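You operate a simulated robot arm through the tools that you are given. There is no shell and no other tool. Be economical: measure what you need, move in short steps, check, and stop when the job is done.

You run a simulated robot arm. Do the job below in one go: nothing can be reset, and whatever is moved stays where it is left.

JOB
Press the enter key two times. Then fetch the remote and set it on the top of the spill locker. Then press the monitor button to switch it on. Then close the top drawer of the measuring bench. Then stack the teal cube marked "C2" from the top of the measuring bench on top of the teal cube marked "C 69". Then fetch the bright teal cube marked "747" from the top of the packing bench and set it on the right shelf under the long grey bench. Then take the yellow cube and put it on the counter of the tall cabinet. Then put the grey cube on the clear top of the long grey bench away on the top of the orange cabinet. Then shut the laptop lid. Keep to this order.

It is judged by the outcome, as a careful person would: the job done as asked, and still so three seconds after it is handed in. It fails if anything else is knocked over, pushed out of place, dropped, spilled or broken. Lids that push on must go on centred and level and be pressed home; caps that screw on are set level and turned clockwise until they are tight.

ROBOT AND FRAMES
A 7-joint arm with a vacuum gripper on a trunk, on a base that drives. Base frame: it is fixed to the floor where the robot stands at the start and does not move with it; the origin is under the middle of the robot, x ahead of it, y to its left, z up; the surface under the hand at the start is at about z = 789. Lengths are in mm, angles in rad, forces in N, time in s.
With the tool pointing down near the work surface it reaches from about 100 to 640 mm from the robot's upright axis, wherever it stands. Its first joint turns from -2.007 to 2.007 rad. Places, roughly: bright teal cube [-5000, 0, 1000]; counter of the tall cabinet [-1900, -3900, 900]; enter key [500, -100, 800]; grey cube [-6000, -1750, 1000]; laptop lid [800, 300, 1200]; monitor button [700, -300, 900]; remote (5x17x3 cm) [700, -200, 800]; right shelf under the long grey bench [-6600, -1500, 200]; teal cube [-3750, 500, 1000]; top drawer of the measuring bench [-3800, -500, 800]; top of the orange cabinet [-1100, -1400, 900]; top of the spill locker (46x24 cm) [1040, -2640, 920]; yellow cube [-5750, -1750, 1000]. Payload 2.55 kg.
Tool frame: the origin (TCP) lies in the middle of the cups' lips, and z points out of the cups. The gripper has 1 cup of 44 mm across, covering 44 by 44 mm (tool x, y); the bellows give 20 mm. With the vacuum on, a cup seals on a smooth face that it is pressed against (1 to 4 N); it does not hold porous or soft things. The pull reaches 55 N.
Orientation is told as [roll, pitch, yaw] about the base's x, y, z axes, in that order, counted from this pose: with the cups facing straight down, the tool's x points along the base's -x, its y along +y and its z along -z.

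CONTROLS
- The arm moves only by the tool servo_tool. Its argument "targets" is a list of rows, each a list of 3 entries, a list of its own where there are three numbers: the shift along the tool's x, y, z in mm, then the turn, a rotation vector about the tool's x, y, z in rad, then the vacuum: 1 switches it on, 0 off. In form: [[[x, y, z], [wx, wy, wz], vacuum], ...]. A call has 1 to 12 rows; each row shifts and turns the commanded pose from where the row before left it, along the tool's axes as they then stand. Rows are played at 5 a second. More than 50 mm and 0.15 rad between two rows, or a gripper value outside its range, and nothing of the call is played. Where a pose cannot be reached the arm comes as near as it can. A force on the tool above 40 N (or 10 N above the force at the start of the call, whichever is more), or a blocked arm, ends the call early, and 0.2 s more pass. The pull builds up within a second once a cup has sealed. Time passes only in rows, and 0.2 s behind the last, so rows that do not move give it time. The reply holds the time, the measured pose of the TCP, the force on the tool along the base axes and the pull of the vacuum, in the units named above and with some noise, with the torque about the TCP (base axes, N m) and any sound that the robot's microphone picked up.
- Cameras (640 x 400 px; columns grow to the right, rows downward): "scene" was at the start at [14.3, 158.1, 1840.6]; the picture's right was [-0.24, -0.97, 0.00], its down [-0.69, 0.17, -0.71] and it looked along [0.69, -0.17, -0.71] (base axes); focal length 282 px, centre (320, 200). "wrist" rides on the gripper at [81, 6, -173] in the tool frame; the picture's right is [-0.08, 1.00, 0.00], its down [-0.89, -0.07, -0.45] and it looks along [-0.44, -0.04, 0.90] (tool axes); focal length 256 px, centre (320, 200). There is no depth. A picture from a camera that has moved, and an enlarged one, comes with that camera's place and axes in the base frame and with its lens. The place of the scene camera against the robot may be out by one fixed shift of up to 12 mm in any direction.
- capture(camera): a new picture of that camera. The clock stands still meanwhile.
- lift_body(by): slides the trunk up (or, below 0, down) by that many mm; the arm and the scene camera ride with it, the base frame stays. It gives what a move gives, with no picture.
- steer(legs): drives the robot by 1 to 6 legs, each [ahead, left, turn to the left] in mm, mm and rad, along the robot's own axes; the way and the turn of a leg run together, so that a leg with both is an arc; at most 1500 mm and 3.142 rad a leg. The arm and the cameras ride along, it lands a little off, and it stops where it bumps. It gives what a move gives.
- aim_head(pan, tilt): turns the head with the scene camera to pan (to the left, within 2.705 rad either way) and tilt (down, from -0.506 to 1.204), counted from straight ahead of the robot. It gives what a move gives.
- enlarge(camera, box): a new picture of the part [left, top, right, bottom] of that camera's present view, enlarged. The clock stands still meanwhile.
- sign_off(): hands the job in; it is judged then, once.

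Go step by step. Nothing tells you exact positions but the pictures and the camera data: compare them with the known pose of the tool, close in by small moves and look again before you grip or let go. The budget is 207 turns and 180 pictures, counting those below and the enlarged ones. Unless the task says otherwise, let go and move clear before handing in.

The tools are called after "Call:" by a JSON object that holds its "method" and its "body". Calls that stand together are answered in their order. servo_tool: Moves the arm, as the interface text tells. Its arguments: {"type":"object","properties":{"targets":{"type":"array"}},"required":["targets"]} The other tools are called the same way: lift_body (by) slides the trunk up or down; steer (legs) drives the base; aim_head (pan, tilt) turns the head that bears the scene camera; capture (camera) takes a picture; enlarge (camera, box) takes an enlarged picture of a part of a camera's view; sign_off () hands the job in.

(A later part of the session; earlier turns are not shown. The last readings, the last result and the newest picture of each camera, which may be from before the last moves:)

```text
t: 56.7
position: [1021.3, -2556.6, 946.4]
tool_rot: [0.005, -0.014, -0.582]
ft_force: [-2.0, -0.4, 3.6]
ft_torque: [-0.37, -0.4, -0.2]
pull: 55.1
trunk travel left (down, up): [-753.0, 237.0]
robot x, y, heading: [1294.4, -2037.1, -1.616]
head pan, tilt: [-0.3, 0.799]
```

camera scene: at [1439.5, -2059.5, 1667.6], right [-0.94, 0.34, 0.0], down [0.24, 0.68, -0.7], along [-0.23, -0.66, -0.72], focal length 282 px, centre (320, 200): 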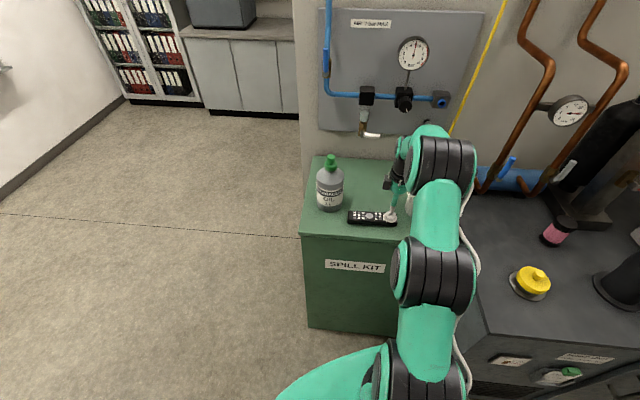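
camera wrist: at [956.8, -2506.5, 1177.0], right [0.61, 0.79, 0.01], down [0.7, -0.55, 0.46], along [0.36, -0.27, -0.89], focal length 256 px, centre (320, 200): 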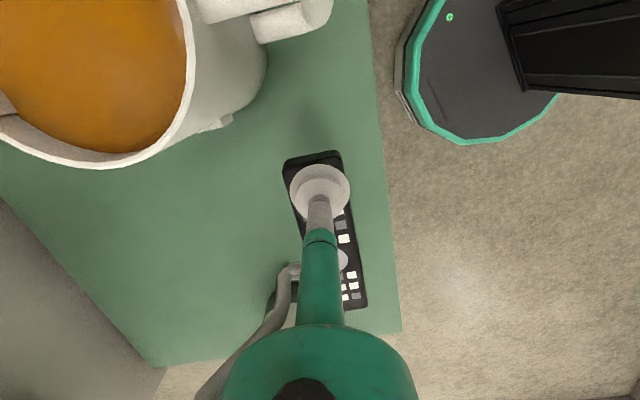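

The remote is on the surface. I'm releasing the vacuum, waiting, and lifting.

Call:
{"method": "servo_tool", "body": {"targets": [[[0, 0, 0], [0, 0, 0], 0], [[0, 0, 0], [0, 0, 0], 0], [[0, 0, 0], [0, 0, 0], 0], [[0, 0, 0], [0, 0, 0], 0], [[0, 0, 0], [0, 0, 0], 0], [[0, 0, -5], [0, 0, 0], 0], [[0, 0, -20], [0, 0, 0], 0], [[0, 0, -40], [0, 0, 0], 0], [[0, 0, -40], [0, 0, 0], 0]]}}

Call:
{"method": "capture", "body": {"camera": "scene"}}

```text
t: 58.7
position: [1041.9, -2523.6, 1011.6]
tool_rot: [-0.009, -0.014, -0.583]
ft_force: [0.7, 1.0, 0.1]
ft_torque: [0.0, 0.03, 0.0]
pull: 0.1
out of reach, approached as far as the arm can: row 8, 9
trunk travel left (down, up): [-753.0, 237.0]
robot x, y, heading: [1294.0, -2038.7, -1.618]
head pan, tilt: [-0.3, 0.799]
```

```text
143 pictures are left
camera scene: at [1440.1, -2058.3, 1667.5], right [-0.94, 0.34, 0.0], down [0.24, 0.67, -0.7], along [-0.23, -0.66, -0.72], focal length 282 px, centre (320, 200)
```

scene: 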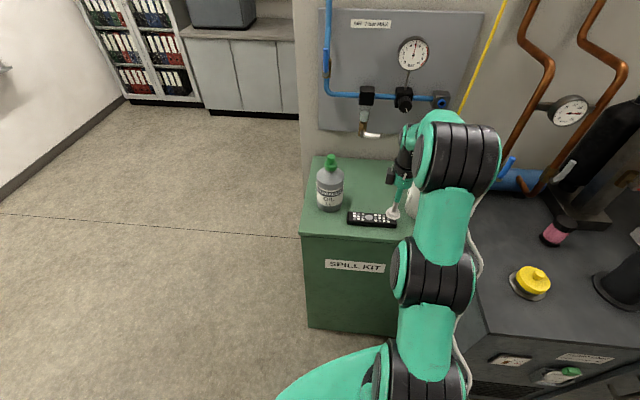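

The remote lies on the locker. I'm raising the trunk and backing off, then returning to the desk for the monitor button.

Call:
{"method": "lift_body", "body": {"by": 172}}

Call:
{"method": "steer", "body": {"legs": [[-300, 0, 0]]}}

Call:
{"method": "capture", "body": {"camera": "scene"}}

```text
t: 60.6
position: [1040.6, -2525.7, 1184.0]
tool_rot: [-0.007, -0.012, -0.582]
ft_force: [-0.4, 0.5, 0.2]
ft_torque: [-0.02, -0.01, 0.0]
pull: 0.0
trunk travel left (down, up): [-925.0, 65.0]
robot x, y, heading: [1292.5, -2037.7, -1.615]
head pan, tilt: [-0.3, 0.799]
```

```text
t: 62.7
position: [1050.7, -2220.3, 1183.8]
tool_rot: [-0.008, -0.013, -0.587]
ft_force: [-0.2, 0.0, 0.5]
ft_torque: [0.0, 0.03, 0.0]
pull: 0.1
trunk travel left (down, up): [-925.0, 65.0]
robot x, y, heading: [1305.3, -1733.3, -1.615]
head pan, tilt: [-0.3, 0.799]
```

```text
142 pictures are left
camera scene: at [1452.5, -1757.3, 1839.6], right [-0.94, 0.34, 0.0], down [0.24, 0.67, -0.7], along [-0.24, -0.66, -0.72], focal length 282 px, centre (320, 200)
```

scene: 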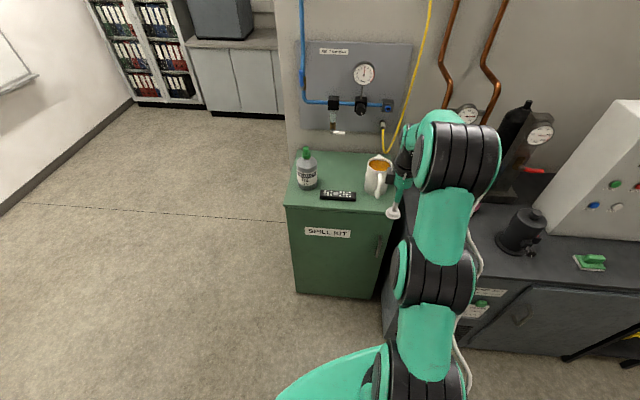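

Next is the monitor button. I'm driving back to the desk with the heading forward again.

Call:
{"method": "steer", "body": {"legs": [[-600, 0, 0], [0, -1450, 0], [0, 0, 1.615], [0, 700, 0]]}}

Call:
{"method": "aim_head", "body": {"pan": -0.1, "tilt": 0.8}}

Call:
{"method": "capture", "body": {"camera": "scene"}}

```text
t: 80.1
position: [422.0, -594.0, 1183.0]
tool_rot: [-0.008, -0.011, 1.029]
ft_force: [0.1, -0.6, 0.3]
ft_torque: [-0.02, 0.02, 0.07]
pull: 0.1
trunk travel left (down, up): [-925.0, 65.0]
robot x, y, heading: [-77.8, -362.9, 0.004]
head pan, tilt: [-0.3, 0.799]
```

```text
t: 80.8
position: [420.0, -596.2, 1184.2]
tool_rot: [-0.006, -0.014, 1.028]
ft_force: [0.0, 0.2, -0.5]
ft_torque: [0.01, 0.01, -0.01]
pull: 0.0
trunk travel left (down, up): [-925.0, 65.0]
robot x, y, heading: [-76.3, -363.4, -0.0]
head pan, tilt: [-0.099, 0.799]
```

```text
141 pictures are left
camera scene: at [-59.8, -194.5, 1839.7], right [-0.1, -0.99, 0.0], down [-0.71, 0.07, -0.7], along [0.69, -0.07, -0.72], focal length 282 px, centre (320, 200)
```

scene: 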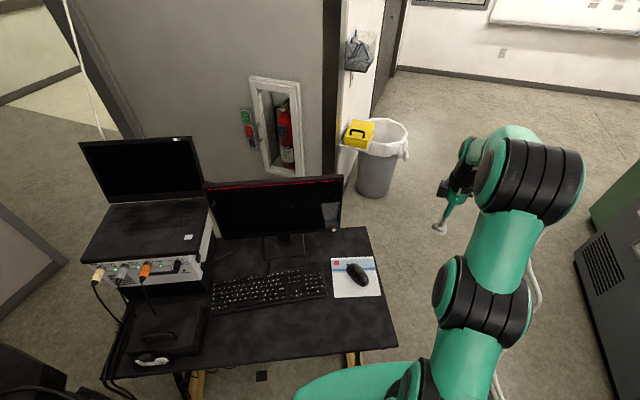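

The button is seen at about (660, -330). I'm squaring up the tool yaw and moving it in front of the button, still high.

Call:
{"method": "servo_tool", "body": {"targets": [[[0, 0, 0], [0, 0, 0.147], 0], [[0, 0, 0], [0, 0, 0.147], 0], [[0, 0, 0], [0, 0, 0.147], 0], [[0, 0, 0], [0, 0, 0.147], 0], [[0, 0, 0], [0, 0, 0.147], 0], [[0, 0, 0], [0, 0, 0.147], 0], [[0, 0, 0], [0, 0, 0.147], 0], [[0, 45, 0], [0, 0, 0], 0], [[0, 45, 0], [0, 0, 0], 0], [[0, 45, 0], [0, 0, 0], 0], [[0, 45, 0], [0, 0, 0], 0], [[0, 45, 0], [0, 0, 0], 0]]}}

Call:
{"method": "servo_tool", "body": {"targets": [[[0, 42, 45], [0, 0, 0], 0], [[0, 0, 45], [0, 0, 0], 0], [[0, 0, 45], [0, 0, 0], 0], [[0, 0, 45], [0, 0, 0], 0], [[0, 0, 0], [0, -0.15, 0], 0], [[0, 0, 0], [0, -0.15, 0], 0], [[0, 0, 0], [0, -0.15, 0], 0], [[0, 0, 0], [0, -0.15, 0], 0], [[0, 0, 0], [0, -0.15, 0], 0], [[0, 0, 0], [0, -0.15, 0], 0]]}}

Call:
{"method": "capture", "body": {"camera": "wrist"}}

```text
t: 83.4
position: [423.4, -368.3, 1185.5]
tool_rot: [0.005, -0.016, -0.002]
ft_force: [0.8, -0.2, 0.4]
ft_torque: [-0.02, -0.03, -0.01]
pull: 0.0
trunk travel left (down, up): [-925.0, 65.0]
robot x, y, heading: [-78.5, -365.1, -0.002]
head pan, tilt: [-0.099, 0.799]
```

```text
refused: row 1 steps farther than a row can; nothing moved
```

```text
140 pictures are left
camera wrist: at [341.8, -362.7, 1358.5], right [0.08, 1.0, 0.01], down [0.89, -0.08, 0.46], along [0.46, -0.03, -0.89], focal length 256 px, centre (320, 200)
```

wrist: 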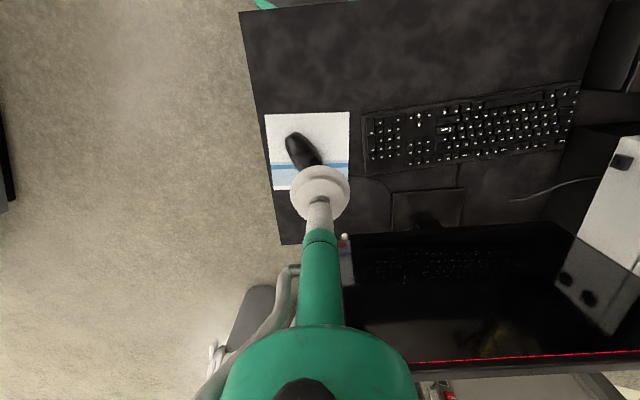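

Call:
{"method": "servo_tool", "body": {"targets": [[[0, 20, 40], [0, 0, 0], 0], [[0, 18, 45], [0, 0, 0], 0], [[0, 0, 45], [0, 0, 0], 0], [[0, 0, 45], [0, 0, 0], 0], [[0, 0, 0], [0, -0.15, 0], 0], [[0, 0, 0], [0, -0.15, 0], 0], [[0, 0, 0], [0, -0.15, 0], 0], [[0, 0, 0], [0, -0.15, 0], 0], [[0, 0, 0], [0, -0.15, 0], 0], [[0, 0, 0], [0, -0.15, 0], 0]]}}

Call:
{"method": "capture", "body": {"camera": "wrist"}}

```text
t: 85.6
position: [424.6, -332.7, 1011.7]
tool_rot: [0.01, -0.915, -0.008]
ft_force: [-0.6, -0.4, 0.4]
ft_torque: [-0.01, 0.03, 0.0]
pull: 0.0
out of reach, approached as far as the arm can: row 8
trunk travel left (down, up): [-925.0, 65.0]
robot x, y, heading: [-74.8, -363.0, -0.003]
head pan, tilt: [-0.099, 0.799]
```

```text
139 pictures are left
camera wrist: at [239.2, -325.3, 1053.8], right [0.05, 1.0, 0.07], down [0.19, -0.08, 0.98], along [0.98, -0.04, -0.19], focal length 256 px, centre (320, 200)
```

wrist: 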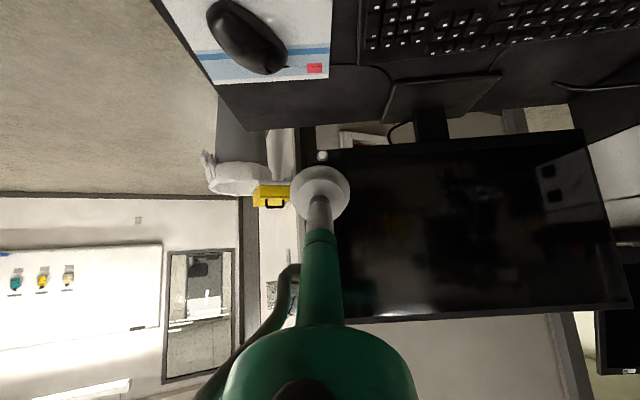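

The tilt works. I'm continuing to bring the tool horizontal, pointing at the monitor.

Call:
{"method": "servo_tool", "body": {"targets": [[[0, 0, 0], [0, -0.15, 0], 0], [[0, 0, 0], [0, -0.15, 0], 0], [[0, 0, 0], [0, -0.15, 0], 0], [[0, 0, 0], [0, -0.15, 0], 0]]}}

Call:
{"method": "capture", "body": {"camera": "wrist"}}

Call:
{"method": "capture", "body": {"camera": "scene"}}

```text
t: 86.6
position: [425.9, -331.4, 1009.2]
tool_rot: [0.13, -1.514, -0.13]
ft_force: [-0.5, 0.8, -0.2]
ft_torque: [0.03, 0.0, -0.01]
pull: 0.1
trunk travel left (down, up): [-925.0, 65.0]
robot x, y, heading: [-77.1, -364.7, -0.0]
head pan, tilt: [-0.099, 0.799]
```

```text
138 pictures are left
camera wrist: at [248.9, -324.3, 941.4], right [0.01, 1.0, 0.09], down [-0.4, -0.08, 0.92], along [0.92, -0.04, 0.39], focal length 256 px, centre (320, 200)
```

wrist: 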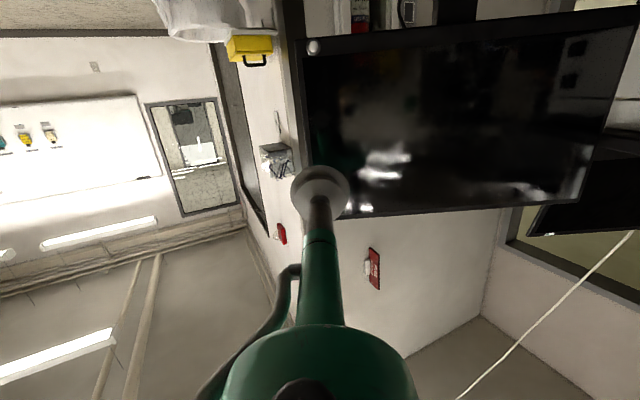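

```text
137 pictures are left
camera scene: at [-58.8, -193.7, 1839.7], right [-0.1, -0.99, 0.0], down [-0.71, 0.07, -0.7], along [0.69, -0.07, -0.72], focal length 282 px, centre (320, 200)
```

scene: 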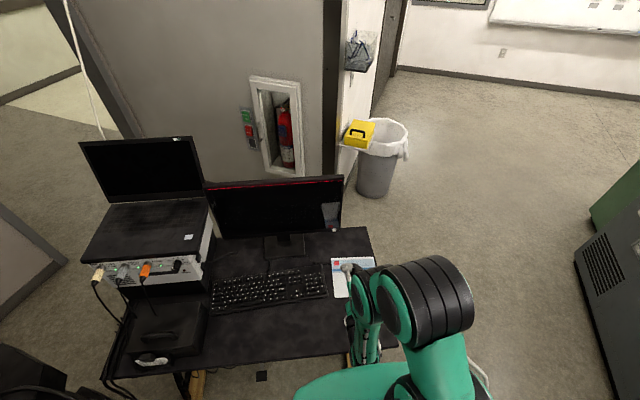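

The button is at about (690, -332, 881) from three consistent rays. I'll tilt back to about 1.0 rad to keep the wrist camera clear of the desk, then approach so that the leading rim meets the button.

Call:
{"method": "servo_tool", "body": {"targets": [[[0, 0, 0], [0, 0.13, 0], 0], [[0, 0, 0], [0, 0.13, 0], 0], [[0, 0, 0], [0, 0.13, 0], 0], [[0, 0, 0], [0, 0.12, 0], 0], [[0, 0, 0], [0, 0, 0], 0]]}}

```text
t: 87.8
position: [424.3, -331.1, 1010.3]
tool_rot: [0.012, -0.999, -0.013]
ft_force: [0.1, 0.4, 0.7]
ft_torque: [0.0, 0.02, -0.01]
pull: 0.0
trunk travel left (down, up): [-925.0, 65.0]
robot x, y, heading: [-77.2, -362.0, -0.0]
head pan, tilt: [-0.099, 0.799]
```

Call:
{"method": "servo_tool", "body": {"targets": [[[4.1, 0, 46.8], [0, 0, 0], 0], [[4.1, 0, 46.8], [0, 0, 0], 0], [[4.1, 0, 46.8], [0, 0, 0], 0], [[4.1, 0, 46.8], [0, 0, 0], 0], [[4.1, 0, 46.8], [0, 0, 0], 0], [[0, 0, 0], [0, 0, 0], 0]]}}

Call:
{"method": "capture", "body": {"camera": "wrist"}}

Call:
{"method": "enlarge", "body": {"camera": "scene", "box": [270, 160, 450, 300]}}

```text
t: 89.2
position: [608.1, -331.5, 866.2]
tool_rot: [0.012, -1.002, -0.013]
ft_force: [0.0, -0.1, -0.2]
ft_torque: [0.0, 0.01, 0.01]
pull: 0.1
trunk travel left (down, up): [-925.0, 65.0]
robot x, y, heading: [-75.9, -365.4, -0.003]
head pan, tilt: [-0.099, 0.799]
```

```text
136 pictures are left
camera wrist: at [421.3, -324.2, 893.1], right [0.04, 1.0, 0.07], down [0.1, -0.08, 0.99], along [0.99, -0.04, -0.11], focal length 256 px, centre (320, 200)
```

wrist: 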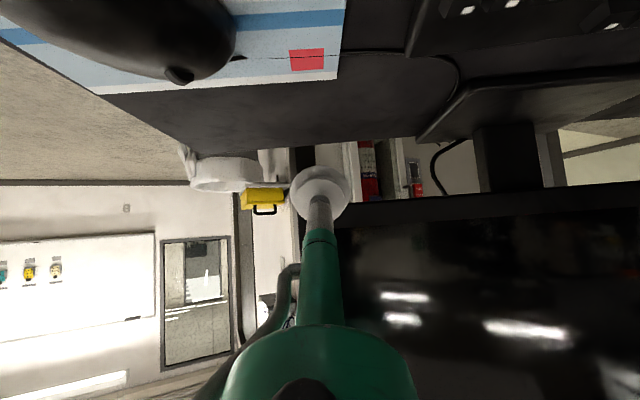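

```text
2.86 times, centred on (360, 230) of scene
camera zoom: at [-60.8, -194.1, 1839.7], right [-0.1, -0.99, 0.0], down [-0.71, 0.07, -0.7], along [0.69, -0.07, -0.72], focal length 804 px, centre (206, 114)
```

zoom: 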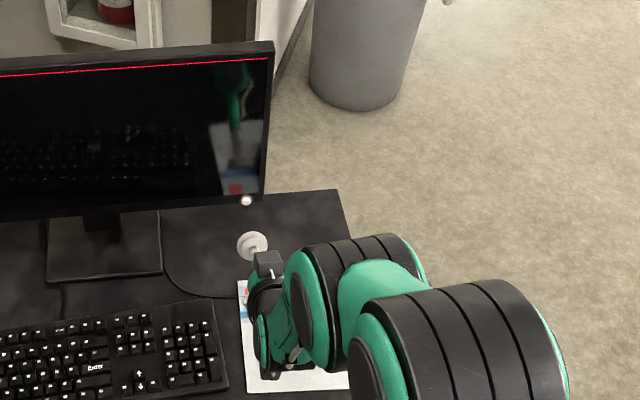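

The rim is lined up with the button in height and sideways. I'm advancing toward it.

Call:
{"method": "servo_tool", "body": {"targets": [[[-21.8, 0, 39.5], [0, 0, 0], 0], [[-2.7, 0, 4.2], [0, 0, 0], 0], [[0, 0, 0], [0, 0, 0], 0]]}}

Call:
{"method": "enlarge", "body": {"camera": "scene", "box": [290, 190, 390, 270]}}

```text
t: 90.0
position: [661.9, -330.5, 863.7]
tool_rot: [0.012, -1.0, -0.012]
ft_force: [1.2, -0.4, 0.2]
ft_torque: [-0.01, -0.04, -0.01]
pull: 0.1
trunk travel left (down, up): [-925.0, 65.0]
robot x, y, heading: [-76.6, -364.1, -0.001]
head pan, tilt: [-0.099, 0.799]
```

```text
5.00 times, centred on (340, 230) of scene
camera zoom: at [-58.8, -194.1, 1839.6], right [-0.1, -0.99, 0.0], down [-0.71, 0.07, -0.7], along [0.69, -0.07, -0.72], focal length 1408 px, centre (220, 50)
```

zoom: 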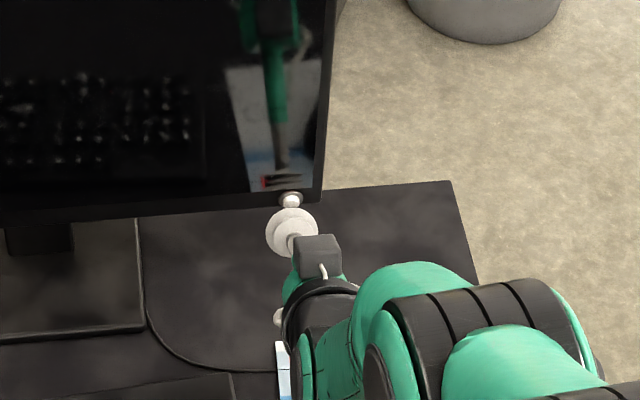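

Call:
{"method": "servo_tool", "body": {"targets": [[[-1.6, 0, 2.5], [0, 0, 0], 0], [[-1.6, 0, 2.5], [0, 0, 0], 0], [[0, 0, 0], [0, 0, 0], 0]]}}

Call:
{"method": "servo_tool", "body": {"targets": [[[-1.6, 0, 2.5], [0, 0, 0], 0], [[-1.6, 0, 2.5], [0, 0, 0], 0], [[0, 0, 0], [0, 0, 0], 0]]}}

Call:
{"method": "enlarge", "body": {"camera": "scene", "box": [290, 190, 390, 270]}}

```text
t: 90.8
position: [666.9, -330.8, 863.2]
tool_rot: [0.012, -1.001, -0.011]
ft_force: [-0.8, -0.2, -1.2]
ft_torque: [-0.05, 0.04, 0.02]
pull: 0.1
trunk travel left (down, up): [-925.0, 65.0]
robot x, y, heading: [-75.5, -364.6, -0.001]
head pan, tilt: [-0.099, 0.799]
```

```text
t: 91.6
position: [672.2, -330.2, 862.8]
tool_rot: [0.012, -1.001, -0.012]
ft_force: [-1.2, 0.3, -1.3]
ft_torque: [0.03, -0.03, 0.02]
pull: 0.0
trunk travel left (down, up): [-925.0, 65.0]
robot x, y, heading: [-73.7, -363.2, -0.002]
head pan, tilt: [-0.099, 0.799]
heard: click
```

```text
5.00 times, centred on (340, 230) of scene
camera zoom: at [-59.9, -194.0, 1839.6], right [-0.1, -0.99, 0.0], down [-0.71, 0.07, -0.7], along [0.69, -0.07, -0.72], focal length 1408 px, centre (220, 50)
```

zoom: 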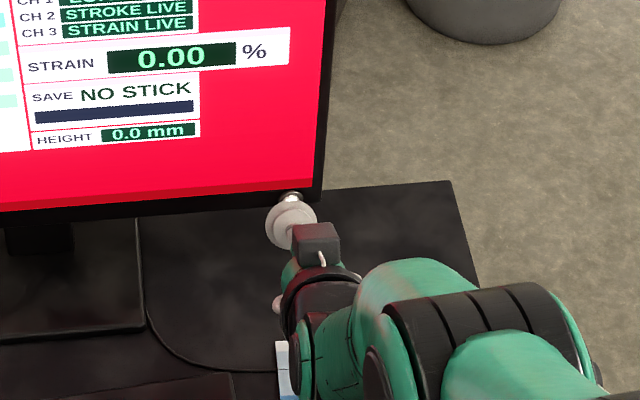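

The monitor is on. I'm retracting and raising the arm, then heading for the measuring bench.

Call:
{"method": "servo_tool", "body": {"targets": [[[21.6, 0, -33.6], [0, 0, 0], 0], [[21.6, 0, -33.6], [0, 0, 0], 0], [[-37.8, 0, -24.3], [0, 0, 0], 0], [[-37.8, 0, -24.3], [0, 0, 0], 0], [[-37.8, 0, -24.3], [0, 0, 0], 0], [[-37.8, 0, -24.3], [0, 0, 0], 0], [[-37.8, 0, -24.3], [0, 0, 0], 0], [[21.6, 0, -33.6], [0, 0, 0], 0], [[21.6, 0, -33.6], [0, 0, 0], 0], [[21.6, 0, -33.6], [0, 0, 0], 0], [[0, 0, 0], [0, 0.15, 0], 0], [[0, 0, 0], [0, 0.15, 0], 0]]}}

Call:
{"method": "servo_tool", "body": {"targets": [[[0, 0, 0], [0, 0.15, 0], 0], [[0, 0, 0], [0, 0.15, 0], 0], [[0, 0, 0], [0, 0.15, 0], 0], [[0, 0, 0], [0, 0.15, 0], 0], [[0, 0, 0], [0, 0.1, 0], 0], [[0, 0, 0], [0, 0, 0], 0]]}}

Call:
{"method": "aim_head", "body": {"pan": 2.4, "tilt": 0.4}}

Call:
{"method": "capture", "body": {"camera": "scene"}}

Call:
{"method": "aim_head", "body": {"pan": -2.6, "tilt": 0.4}}

Call:
{"method": "capture", "body": {"camera": "scene"}}

```text
t: 94.2
position: [470.8, -332.9, 1090.6]
tool_rot: [0.008, -0.7, -0.006]
ft_force: [0.5, 0.3, 1.2]
ft_torque: [0.0, -0.01, 0.03]
pull: 0.1
trunk travel left (down, up): [-925.0, 65.0]
robot x, y, heading: [-74.3, -361.9, -0.001]
head pan, tilt: [-0.099, 0.799]
```

```text
t: 95.6
position: [472.0, -332.5, 1088.8]
tool_rot: [0.006, -0.001, -0.001]
ft_force: [-0.1, -0.4, 0.6]
ft_torque: [0.02, -0.04, -0.01]
pull: 0.1
out of reach, approached as far as the arm can: row 2
trunk travel left (down, up): [-925.0, 65.0]
robot x, y, heading: [-76.0, -363.9, -0.001]
head pan, tilt: [-0.099, 0.799]
```

```text
t: 97.9
position: [471.7, -331.7, 1088.8]
tool_rot: [0.007, -0.002, -0.001]
ft_force: [-0.2, -0.4, 0.3]
ft_torque: [0.02, 0.03, 0.02]
pull: 0.1
trunk travel left (down, up): [-925.0, 65.0]
robot x, y, heading: [-73.9, -362.5, 0.001]
head pan, tilt: [2.4, 0.4]
```

```text
132 pictures are left
camera scene: at [-208.0, -123.0, 1874.7], right [0.68, 0.74, 0.0], down [0.29, -0.26, -0.92], along [-0.68, 0.62, -0.39], focal length 282 px, centre (320, 200)
```

scene: 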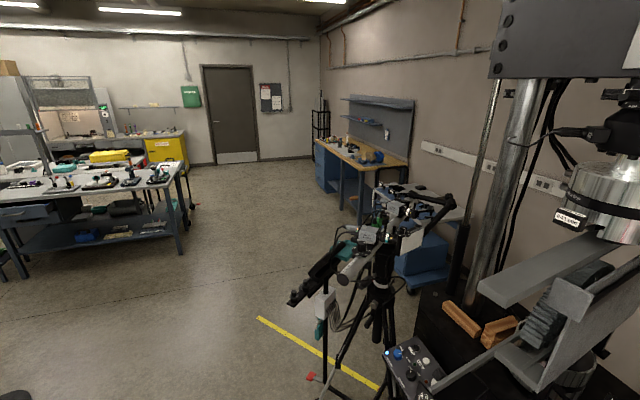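

```text
t: 101.8
position: [472.7, -330.8, 1088.8]
tool_rot: [0.007, -0.004, -0.001]
ft_force: [0.6, -0.7, 0.5]
ft_torque: [0.01, -0.01, -0.04]
pull: 0.0
trunk travel left (down, up): [-925.0, 65.0]
robot x, y, heading: [-78.4, -366.4, -0.005]
head pan, tilt: [-2.601, 0.4]
```

```text
131 pictures are left
camera scene: at [-219.4, -233.4, 1874.7], right [-0.51, 0.86, 0.0], down [0.33, 0.2, -0.92], along [-0.79, -0.47, -0.39], focal length 282 px, centre (320, 200)
```

scene: 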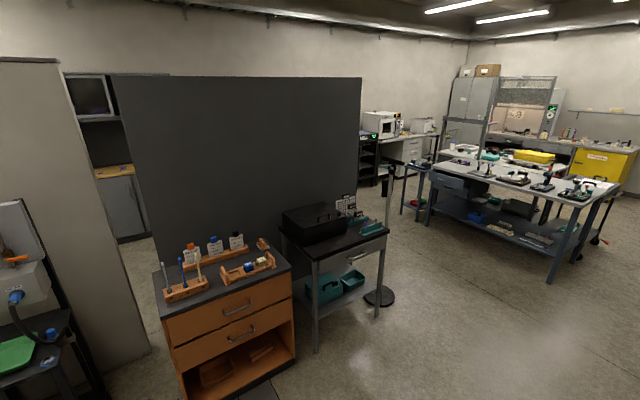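

The measuring bench is the long table behind me with the blue drawer. I'll back off, turn around and drive toward it along a clear lane.

Call:
{"method": "steer", "body": {"legs": [[-600, 0, 0], [0, 0, 3.14], [1450, 0, 0]]}}

Call:
{"method": "aim_head", "body": {"pan": 0, "tilt": 0.5}}

Call:
{"method": "capture", "body": {"camera": "scene"}}

```text
t: 119.3
position: [-2664.6, -429.0, 1089.1]
tool_rot: [0.008, -0.003, -3.118]
ft_force: [-0.5, -0.2, 0.0]
ft_torque: [-0.01, 0.02, 0.0]
pull: 0.1
trunk travel left (down, up): [-925.0, 65.0]
robot x, y, heading: [-2114.7, -386.5, -3.116]
head pan, tilt: [-2.601, 0.4]
```

```text
t: 121.7
position: [-2665.4, -430.4, 1090.6]
tool_rot: [0.006, -0.002, -3.117]
ft_force: [-0.1, 0.8, -0.4]
ft_torque: [0.0, 0.0, 0.0]
pull: 0.0
trunk travel left (down, up): [-925.0, 65.0]
robot x, y, heading: [-2115.5, -383.0, -3.117]
head pan, tilt: [0.0, 0.499]
```

```text
130 pictures are left
camera scene: at [-2149.9, -560.5, 1865.6], right [-0.02, 1.0, 0.0], down [0.48, 0.01, -0.88], along [-0.88, -0.02, -0.48], focal length 282 px, centre (320, 200)
```

scene: 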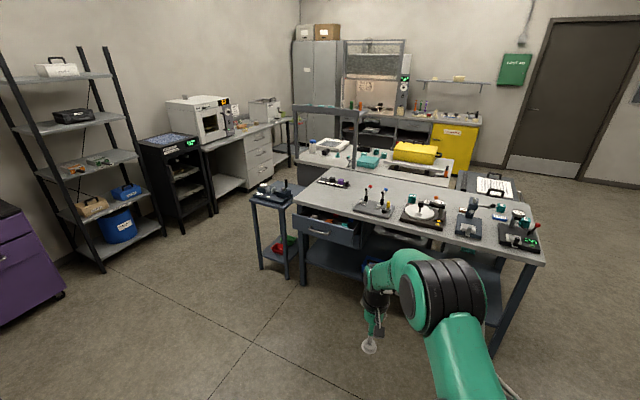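

Call:
{"method": "enlarge", "body": {"camera": "scene", "box": [280, 160, 420, 260]}}

Call:
{"method": "enlarge", "body": {"camera": "scene", "box": [420, 160, 560, 260]}}

```text
4.00 times, centred on (350, 210) of scene
camera zoom: at [-2149.9, -560.5, 1865.6], right [-0.02, 1.0, 0.0], down [0.48, 0.01, -0.88], along [-0.88, -0.02, -0.48], focal length 1126 px, centre (200, 160)
```

zoom: 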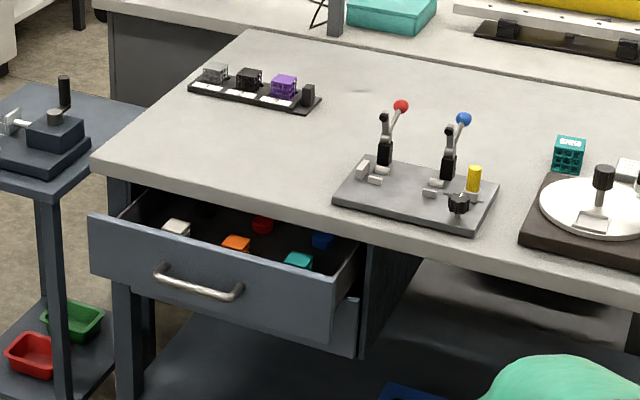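

```text
4.00 times, centred on (490, 210) of scene
camera zoom: at [-2149.9, -560.5, 1865.6], right [-0.02, 1.0, 0.0], down [0.48, 0.01, -0.88], along [-0.88, -0.02, -0.48], focal length 1126 px, centre (-360, 160)
```

zoom: 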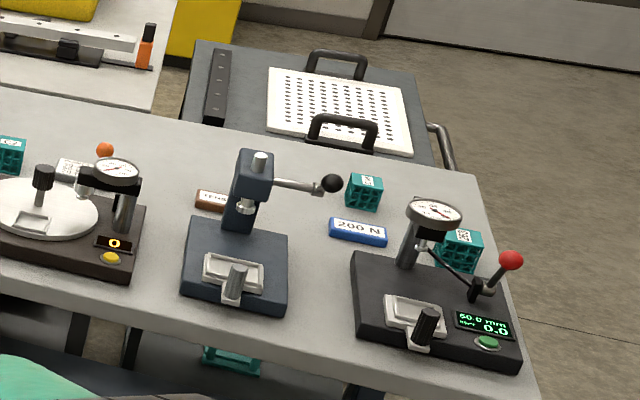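

The bench is angled by about 0.42 rad, and its top drawer (with coloured blocks inside) stands open towards me. I'll drive to face the drawer squarely.

Call:
{"method": "steer", "body": {"legs": [[650, 0, 0], [0, 0, -0.446], [0, 500, 0], [120, 0, 0]]}}

Call:
{"method": "aim_head", "body": {"pan": 0, "tilt": 0.85}}

Call:
{"method": "capture", "body": {"camera": "scene"}}

Call:
{"method": "capture", "body": {"camera": "wrist"}}

```text
t: 129.9
position: [-3582.7, -620.0, 1090.6]
tool_rot: [0.008, -0.004, 2.718]
ft_force: [-0.2, -0.8, -0.6]
ft_torque: [-0.04, -0.01, 0.01]
pull: 0.1
trunk travel left (down, up): [-925.0, 65.0]
robot x, y, heading: [-3069.6, -815.0, 2.719]
head pan, tilt: [0.0, 0.499]
```

```text
t: 130.8
position: [-3584.2, -618.0, 1089.6]
tool_rot: [0.007, -0.003, 2.719]
ft_force: [-0.3, 0.2, -0.6]
ft_torque: [0.02, 0.01, -0.05]
pull: 0.1
trunk travel left (down, up): [-925.0, 65.0]
robot x, y, heading: [-3070.8, -814.1, 2.72]
head pan, tilt: [0.0, 0.85]
```

```text
127 pictures are left
camera scene: at [-3163.5, -967.3, 1835.7], right [0.41, 0.91, 0.0], down [0.68, -0.31, -0.66], along [-0.6, 0.27, -0.75], focal length 282 px, centre (320, 200)
```

scene: 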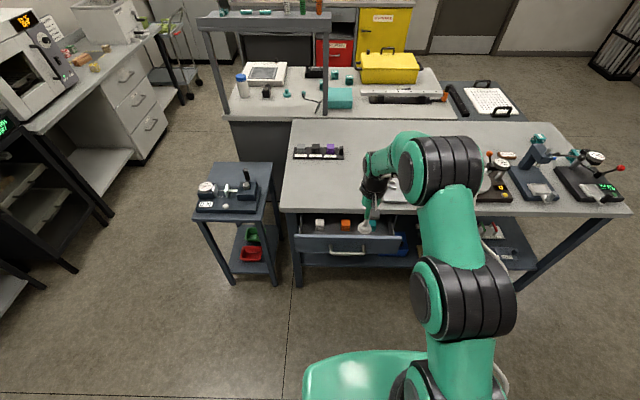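

```text
126 pictures are left
camera wrist: at [-3510.1, -657.3, 1263.4], right [-0.48, -0.88, 0.01], down [-0.78, 0.43, 0.45], along [-0.4, 0.21, -0.89], focal length 256 px, centre (320, 200)
```

wrist: 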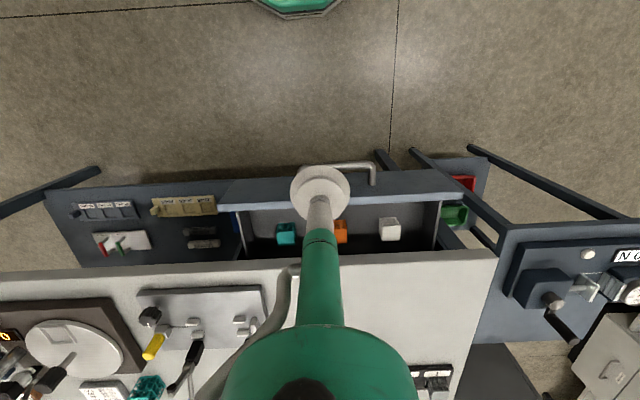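

I'm squared up to the drawer: panel top at z≈834, handle at about (-3675, -626, 800). I'll make the tool horizontal, lower the trunk, and push on the handle.

Call:
{"method": "servo_tool", "body": {"targets": [[[40, 15, 0], [0, 0, 0], 0], [[40, 15, 0], [0, 0, 0], 0], [[40, 14, 0], [0, 0, 0], 0], [[0, 0, 0], [0, -0.15, 0], 0], [[0, 0, 0], [0, -0.15, 0], 0], [[0, 0, 0], [0, -0.15, 0], 0], [[0, 0, 0], [0, -0.15, 0], 0], [[0, 0, 0], [0, -0.15, 0], 0], [[0, 0, 0], [0, -0.15, 0], 0], [[0, 0, 0], [0, -0.15, 0], 0], [[0, 0, 0], [0, -0.15, 0], 0], [[0, 0, 0], [0, -0.15, 0], 0]]}}

Call:
{"method": "servo_tool", "body": {"targets": [[[0, 0, 0], [0, -0.15, 0], 0], [[0, 0, 0], [0, 0, 0], 0]]}}

Call:
{"method": "lift_body", "body": {"by": -285}}

Call:
{"method": "capture", "body": {"camera": "wrist"}}

Call:
{"method": "capture", "body": {"camera": "scene"}}

```text
t: 133.4
position: [-3513.6, -697.6, 1091.5]
tool_rot: [-0.108, -1.043, 2.783]
ft_force: [-0.7, -0.2, 0.6]
ft_torque: [0.03, 0.0, -0.04]
pull: 0.1
out of reach, approached as far as the arm can: row 7, 8, 11, 12
trunk travel left (down, up): [-925.0, 65.0]
robot x, y, heading: [-3067.8, -815.5, 2.714]
head pan, tilt: [0.0, 0.85]
```

```text
t: 134.0
position: [-3513.3, -696.7, 1092.8]
tool_rot: [-0.107, -1.044, 2.784]
ft_force: [-0.5, 0.0, -0.7]
ft_torque: [0.02, 0.03, -0.01]
pull: 0.0
out of reach, approached as far as the arm can: row 1
trunk travel left (down, up): [-925.0, 65.0]
robot x, y, heading: [-3074.2, -817.0, 2.719]
head pan, tilt: [0.0, 0.85]
```

```text
t: 136.8
position: [-3512.7, -697.3, 806.9]
tool_rot: [-0.109, -1.041, 2.783]
ft_force: [-0.3, 0.1, 0.8]
ft_torque: [-0.01, -0.05, 0.01]
pull: 0.1
trunk travel left (down, up): [-640.0, 350.0]
robot x, y, heading: [-3070.1, -817.6, 2.717]
head pan, tilt: [0.0, 0.85]
```

```text
125 pictures are left
camera wrist: at [-3344.5, -786.2, 825.6], right [-0.47, -0.88, 0.01], down [-0.05, 0.04, 1.0], along [-0.88, 0.47, -0.06], focal length 256 px, centre (320, 200)
```

wrist: 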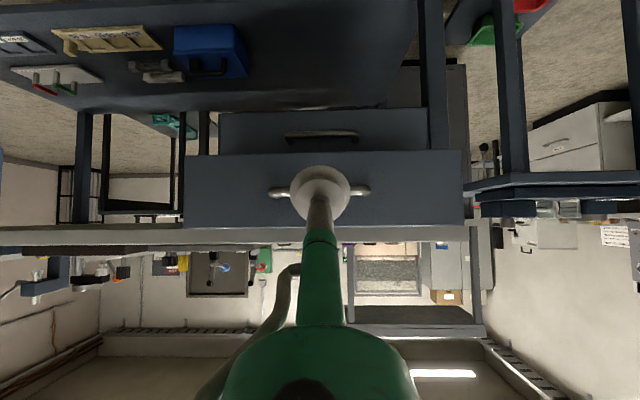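

```text
124 pictures are left
camera scene: at [-3163.8, -967.1, 1550.6], right [0.41, 0.91, 0.0], down [0.69, -0.31, -0.66], along [-0.6, 0.27, -0.75], focal length 282 px, centre (320, 200)
```

scene: 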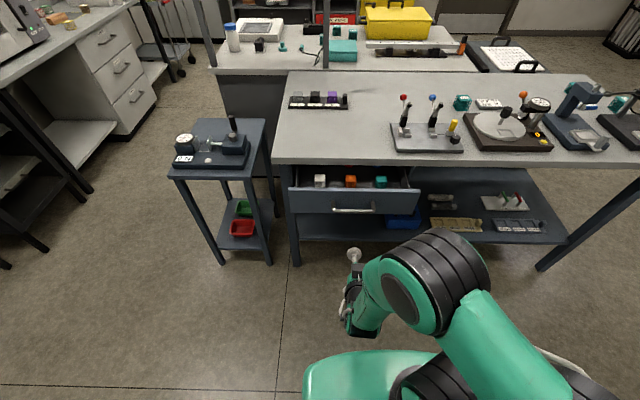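

The cup is aligned with the handle. I'm lowering slightly and driving forward close to it.

Call:
{"method": "lift_body", "body": {"by": -14}}

Call:
{"method": "steer", "body": {"legs": [[150, 0, 0]]}}

Call:
{"method": "capture", "body": {"camera": "wrist"}}

Call:
{"method": "capture", "body": {"camera": "scene"}}

```text
t: 137.5
position: [-3512.5, -698.2, 793.9]
tool_rot: [-0.108, -1.043, 2.784]
ft_force: [-0.1, -0.3, -1.0]
ft_torque: [0.02, -0.01, -0.01]
pull: 0.0
trunk travel left (down, up): [-626.0, 364.0]
robot x, y, heading: [-3072.2, -816.9, 2.717]
head pan, tilt: [0.0, 0.85]
```

```text
t: 138.8
position: [-3651.0, -636.6, 792.2]
tool_rot: [-0.109, -1.039, 2.788]
ft_force: [-0.5, -0.2, -0.1]
ft_torque: [0.0, 0.0, -0.01]
pull: 0.1
trunk travel left (down, up): [-626.0, 364.0]
robot x, y, heading: [-3205.6, -751.7, 2.722]
head pan, tilt: [0.0, 0.85]
```

```text
123 pictures are left
camera wrist: at [-3481.5, -725.6, 811.3], right [-0.47, -0.88, 0.01], down [-0.05, 0.04, 1.0], along [-0.88, 0.47, -0.07], focal length 256 px, centre (320, 200)
```

wrist: 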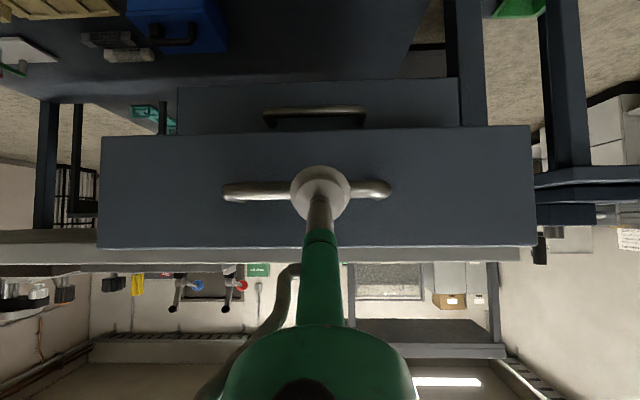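

```text
122 pictures are left
camera scene: at [-3301.0, -905.6, 1536.6], right [0.41, 0.91, 0.0], down [0.69, -0.31, -0.66], along [-0.6, 0.27, -0.75], focal length 282 px, centre (320, 200)
```

scene: 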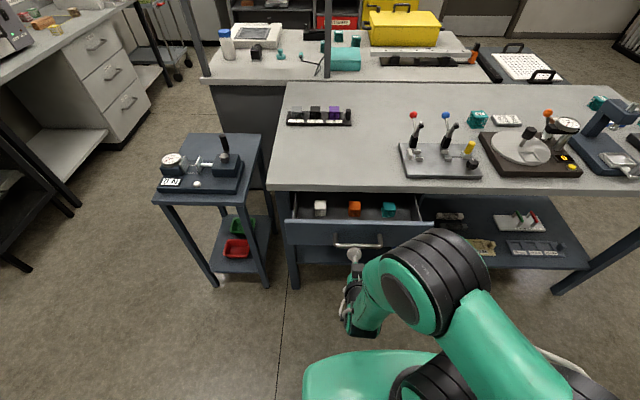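

Call:
{"method": "servo_tool", "body": {"targets": [[[-5, 0, 8.6], [0, 0, 0], 0], [[-5, 0, 8.6], [0, 0, 0], 0], [[-5, 0, 8.6], [0, 0, 0], 0], [[-5, 0, 8.6], [0, 0, 0], 0], [[-5, 0, 8.6], [0, 0, 0], 0], [[-5, 0, 8.6], [0, 0, 0], 0], [[0, 0, 0], [0, 0, 0], 0]]}}

Call:
{"method": "capture", "body": {"camera": "scene"}}

```text
t: 140.4
position: [-3702.9, -611.5, 794.2]
tool_rot: [-0.109, -1.04, 2.786]
ft_force: [0.2, -0.1, 0.9]
ft_torque: [-0.03, 0.03, -0.05]
pull: 0.1
trunk travel left (down, up): [-626.0, 364.0]
robot x, y, heading: [-3205.5, -754.3, 2.724]
head pan, tilt: [0.0, 0.85]
```

```text
121 pictures are left
camera scene: at [-3299.5, -906.4, 1536.6], right [0.41, 0.91, 0.0], down [0.69, -0.31, -0.66], along [-0.6, 0.27, -0.75], focal length 282 px, centre (320, 200)
```

scene: 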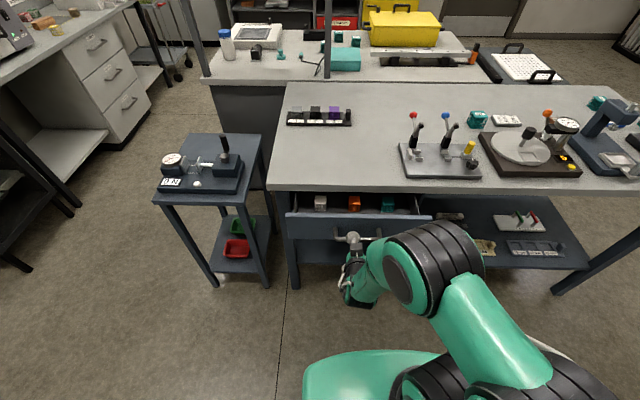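

The drawer is sliding in. I'm continuing to push.

Call:
{"method": "servo_tool", "body": {"targets": [[[-5, 0, 8.6], [0, 0, 0], 0], [[-5, 0, 8.6], [0, 0, 0], 0], [[-5, 0, 8.6], [0, 0, 0], 0], [[-5, 0, 8.6], [0, 0, 0], 0], [[-5, 0, 8.6], [0, 0, 0], 0], [[-2.5, 0, 4.3], [0, 0, 0], 0], [[0, 0, 0], [0, 0, 0], 0]]}}

Call:
{"method": "capture", "body": {"camera": "scene"}}

Call:
{"method": "capture", "body": {"camera": "wrist"}}

```text
t: 142.0
position: [-3752.3, -589.5, 793.2]
tool_rot: [-0.11, -1.04, 2.787]
ft_force: [1.0, -0.9, 2.1]
ft_torque: [-0.05, -0.03, 0.02]
pull: 0.2
trunk travel left (down, up): [-626.0, 364.0]
robot x, y, heading: [-3204.8, -754.0, 2.726]
head pan, tilt: [0.0, 0.85]
```

```text
120 pictures are left
camera scene: at [-3299.5, -906.3, 1536.6], right [0.41, 0.91, 0.0], down [0.69, -0.31, -0.66], along [-0.6, 0.27, -0.75], focal length 282 px, centre (320, 200)
```

scene: 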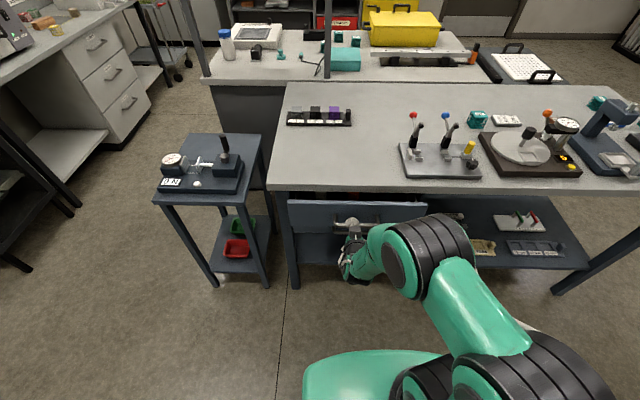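

```text
119 pictures are left
camera wrist: at [-3584.1, -676.9, 811.2], right [-0.47, -0.88, 0.01], down [-0.05, 0.04, 1.0], along [-0.88, 0.47, -0.06], focal length 256 px, centre (320, 200)
```

wrist: 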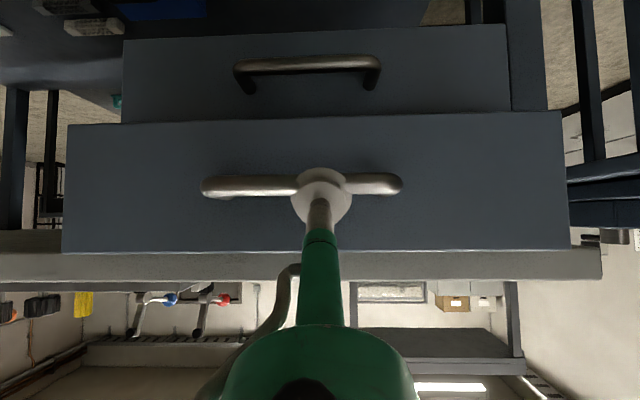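

Call:
{"method": "servo_tool", "body": {"targets": [[[-5, 0, 8.6], [0, 0, 0], 0], [[-5, 0, 8.6], [0, 0, 0], 0], [[-5, 0, 8.6], [0, 0, 0], 0], [[-5, 0, 8.6], [0, 0, 0], 0], [[0, 0, 0], [0, 0, 0], 0]]}}

Call:
{"method": "capture", "body": {"camera": "wrist"}}

```text
t: 143.2
position: [-3788.4, -570.1, 792.7]
tool_rot: [-0.107, -1.04, 2.787]
ft_force: [0.0, -0.3, 0.5]
ft_torque: [-0.06, -0.03, -0.06]
pull: 0.0
trunk travel left (down, up): [-626.0, 364.0]
robot x, y, heading: [-3206.2, -753.4, 2.725]
head pan, tilt: [0.0, 0.85]
```

```text
118 pictures are left
camera wrist: at [-3619.7, -659.4, 811.6], right [-0.47, -0.88, 0.01], down [-0.05, 0.04, 1.0], along [-0.88, 0.47, -0.06], focal length 256 px, centre (320, 200)
```

wrist: 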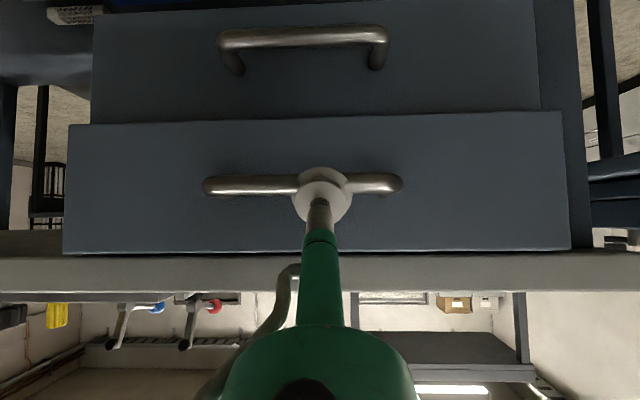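

Call:
{"method": "servo_tool", "body": {"targets": [[[-5, 0, 8.6], [0, 0, 0], 0], [[-5, 0, 8.6], [0, 0, 0], 0], [[-4, 0, 6.9], [0, 0, 0], 0], [[0, 0, 0], [0, 0, 0], 0]]}}

Call:
{"method": "capture", "body": {"camera": "wrist"}}

```text
t: 144.2
position: [-3813.4, -558.2, 794.5]
tool_rot: [-0.11, -1.041, 2.789]
ft_force: [1.4, -0.7, 0.6]
ft_torque: [-0.03, -0.02, -0.03]
pull: 0.2
trunk travel left (down, up): [-626.0, 364.0]
robot x, y, heading: [-3205.2, -749.0, 2.719]
head pan, tilt: [0.0, 0.85]
```

```text
117 pictures are left
camera wrist: at [-3644.6, -647.0, 811.3], right [-0.47, -0.88, 0.01], down [-0.05, 0.04, 1.0], along [-0.88, 0.47, -0.06], focal length 256 px, centre (320, 200)
```

wrist: 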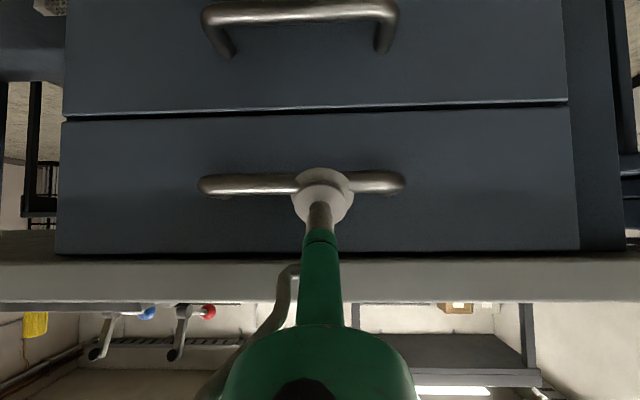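

It's almost flush. I'm pressing the last few millimetres home.

Call:
{"method": "servo_tool", "body": {"targets": [[[-2, 0, 3.4], [0, 0, 0], 0], [[-2, 0, 3.4], [0, 0, 0], 0], [[0, 0, 0], [0, 0, 0], 0]]}}

Call:
{"method": "servo_tool", "body": {"targets": [[[-2, 0, 3.4], [0, 0, 0], 0], [[-2, 0, 3.4], [0, 0, 0], 0], [[0, 0, 0], [0, 0, 0], 0]]}}

Call:
{"method": "capture", "body": {"camera": "wrist"}}

```text
t: 145.0
position: [-3819.9, -554.1, 792.1]
tool_rot: [-0.111, -1.038, 2.79]
ft_force: [4.1, -3.8, -1.8]
ft_torque: [0.06, -0.04, -0.03]
pull: 0.0
trunk travel left (down, up): [-626.0, 364.0]
robot x, y, heading: [-3208.2, -754.8, 2.721]
head pan, tilt: [0.0, 0.85]
```

```text
t: 145.8
position: [-3825.1, -550.9, 794.0]
tool_rot: [-0.109, -1.04, 2.788]
ft_force: [16.6, -5.8, 4.3]
ft_torque: [-0.08, -0.12, 0.08]
pull: 0.2
trunk travel left (down, up): [-626.0, 364.0]
robot x, y, heading: [-3206.1, -753.0, 2.722]
head pan, tilt: [0.0, 0.85]
```

```text
116 pictures are left
camera wrist: at [-3656.8, -640.4, 811.7], right [-0.47, -0.88, 0.01], down [-0.05, 0.04, 1.0], along [-0.88, 0.47, -0.07], focal length 256 px, centre (320, 200)
```

wrist: 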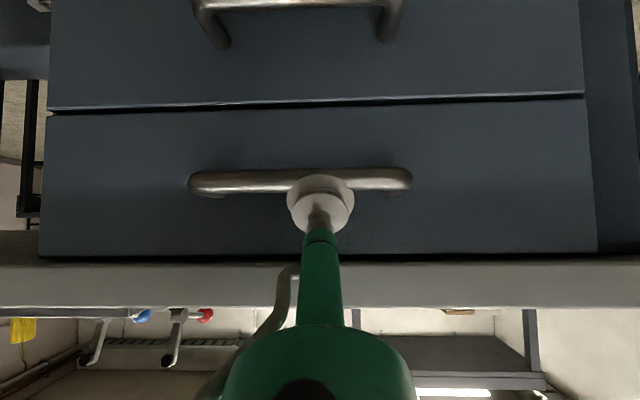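

The drawer is closed (17 N against the stop). I'm retracting and raising the trunk, then moving along the bench to look at the cubes.

Call:
{"method": "servo_tool", "body": {"targets": [[[10, 0, -17.2], [0, 0, 0], 0], [[20, 0, -34.4], [0, 0, 0], 0], [[20, 0, -34.4], [0, 0, 0], 0], [[20, 0, -34.4], [0, 0, 0], 0], [[0, 0, 0], [0, 0, 0], 0]]}}

Call:
{"method": "steer", "body": {"legs": [[-150, 0, 0]]}}

Call:
{"method": "lift_body", "body": {"by": 364}}

Call:
{"method": "steer", "body": {"legs": [[0, -1050, 0]]}}

Call:
{"method": "aim_head", "body": {"pan": 0, "tilt": 0.75}}

Call:
{"method": "capture", "body": {"camera": "scene"}}

```text
t: 147.0
position: [-3701.7, -612.4, 794.7]
tool_rot: [-0.109, -1.041, 2.788]
ft_force: [0.1, -0.4, 0.3]
ft_torque: [-0.03, 0.01, 0.01]
pull: 0.0
trunk travel left (down, up): [-626.0, 364.0]
robot x, y, heading: [-3206.3, -753.7, 2.721]
head pan, tilt: [0.0, 0.85]
```

```text
t: 148.4
position: [-3563.3, -674.2, 794.6]
tool_rot: [-0.11, -1.042, 2.787]
ft_force: [0.0, -0.3, 1.3]
ft_torque: [0.01, 0.03, 0.0]
pull: 0.0
trunk travel left (down, up): [-626.0, 364.0]
robot x, y, heading: [-3068.6, -817.2, 2.724]
head pan, tilt: [0.0, 0.85]
```

```text
t: 151.9
position: [-3565.0, -672.9, 1159.4]
tool_rot: [-0.111, -1.042, 2.787]
ft_force: [-0.3, -0.7, -0.6]
ft_torque: [-0.01, -0.03, -0.01]
pull: 0.0
trunk travel left (down, up): [-990.0, 0.0]
robot x, y, heading: [-3067.8, -813.9, 2.721]
head pan, tilt: [0.0, 0.85]
```

```text
t: 157.4
position: [-3123.1, 298.9, 1158.1]
tool_rot: [-0.107, -1.04, 2.773]
ft_force: [-0.3, -0.7, 0.7]
ft_torque: [0.04, -0.03, -0.02]
pull: 0.1
trunk travel left (down, up): [-990.0, 0.0]
robot x, y, heading: [-2624.2, 150.0, 2.714]
head pan, tilt: [0.0, 0.85]
```

```text
t: 158.1
position: [-3123.1, 298.6, 1159.7]
tool_rot: [-0.107, -1.039, 2.771]
ft_force: [0.1, 0.7, 0.0]
ft_torque: [-0.02, 0.01, -0.02]
pull: 0.1
trunk travel left (down, up): [-990.0, 0.0]
robot x, y, heading: [-2633.3, 150.0, 2.708]
head pan, tilt: [0.0, 0.75]
```

```text
115 pictures are left
camera scene: at [-2728.8, 1.2, 1908.6], right [0.42, 0.91, 0.0], down [0.62, -0.29, -0.73], along [-0.66, 0.31, -0.68], focal length 282 px, centre (320, 200)
```

scene: 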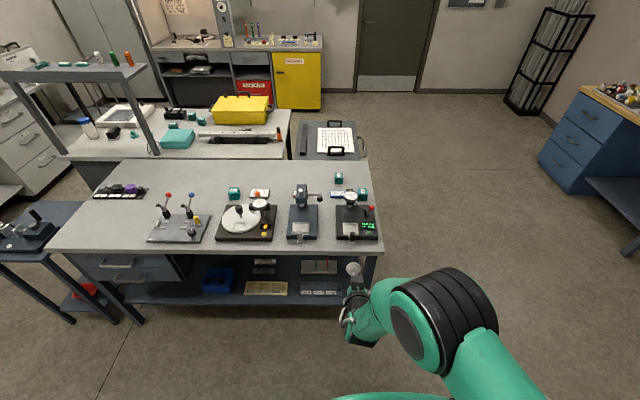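

Three teal cubes are visible on this bench. I'll zoom in to read their labels.

Call:
{"method": "enlarge", "body": {"camera": "scene", "box": [322, 165, 386, 205]}}

Call:
{"method": "enlarge", "body": {"camera": "scene", "box": [202, 175, 266, 215]}}

Call:
{"method": "enlarge", "body": {"camera": "scene", "box": [60, 85, 300, 235]}}

```text
10.00 times, centred on (354, 185) of scene
camera zoom: at [-2728.8, 1.2, 1908.6], right [0.42, 0.91, 0.0], down [0.62, -0.29, -0.73], along [-0.66, 0.31, -0.68], focal length 2815 px, centre (-20, 350)
```

zoom: 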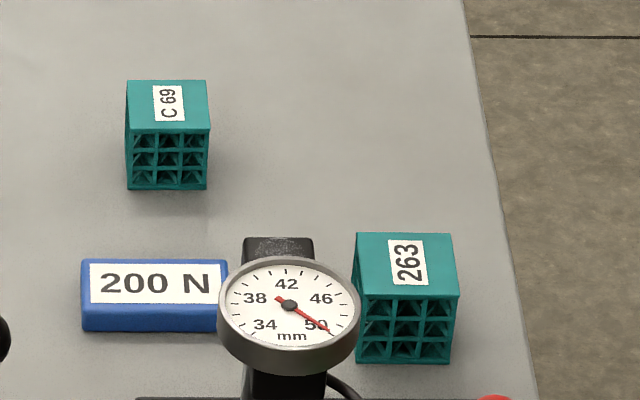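

```text
10.00 times, centred on (234, 195) of scene
camera zoom: at [-2728.8, 1.2, 1908.6], right [0.42, 0.91, 0.0], down [0.62, -0.29, -0.73], along [-0.66, 0.31, -0.68], focal length 2815 px, centre (1180, 250)
```

zoom: 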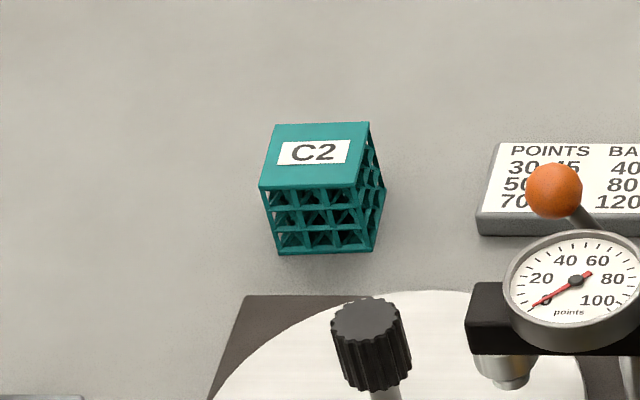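

```text
2.67 times, centred on (180, 160) of scene
camera zoom: at [-2728.8, 1.2, 1908.6], right [0.42, 0.91, 0.0], down [0.62, -0.29, -0.73], along [-0.66, 0.31, -0.68], focal length 751 px, centre (693, 307)
```

zoom: 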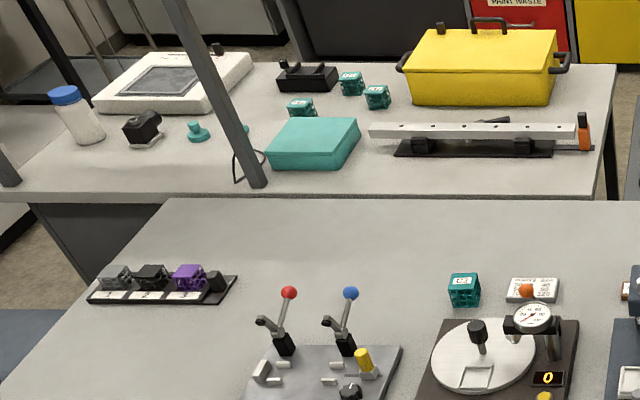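

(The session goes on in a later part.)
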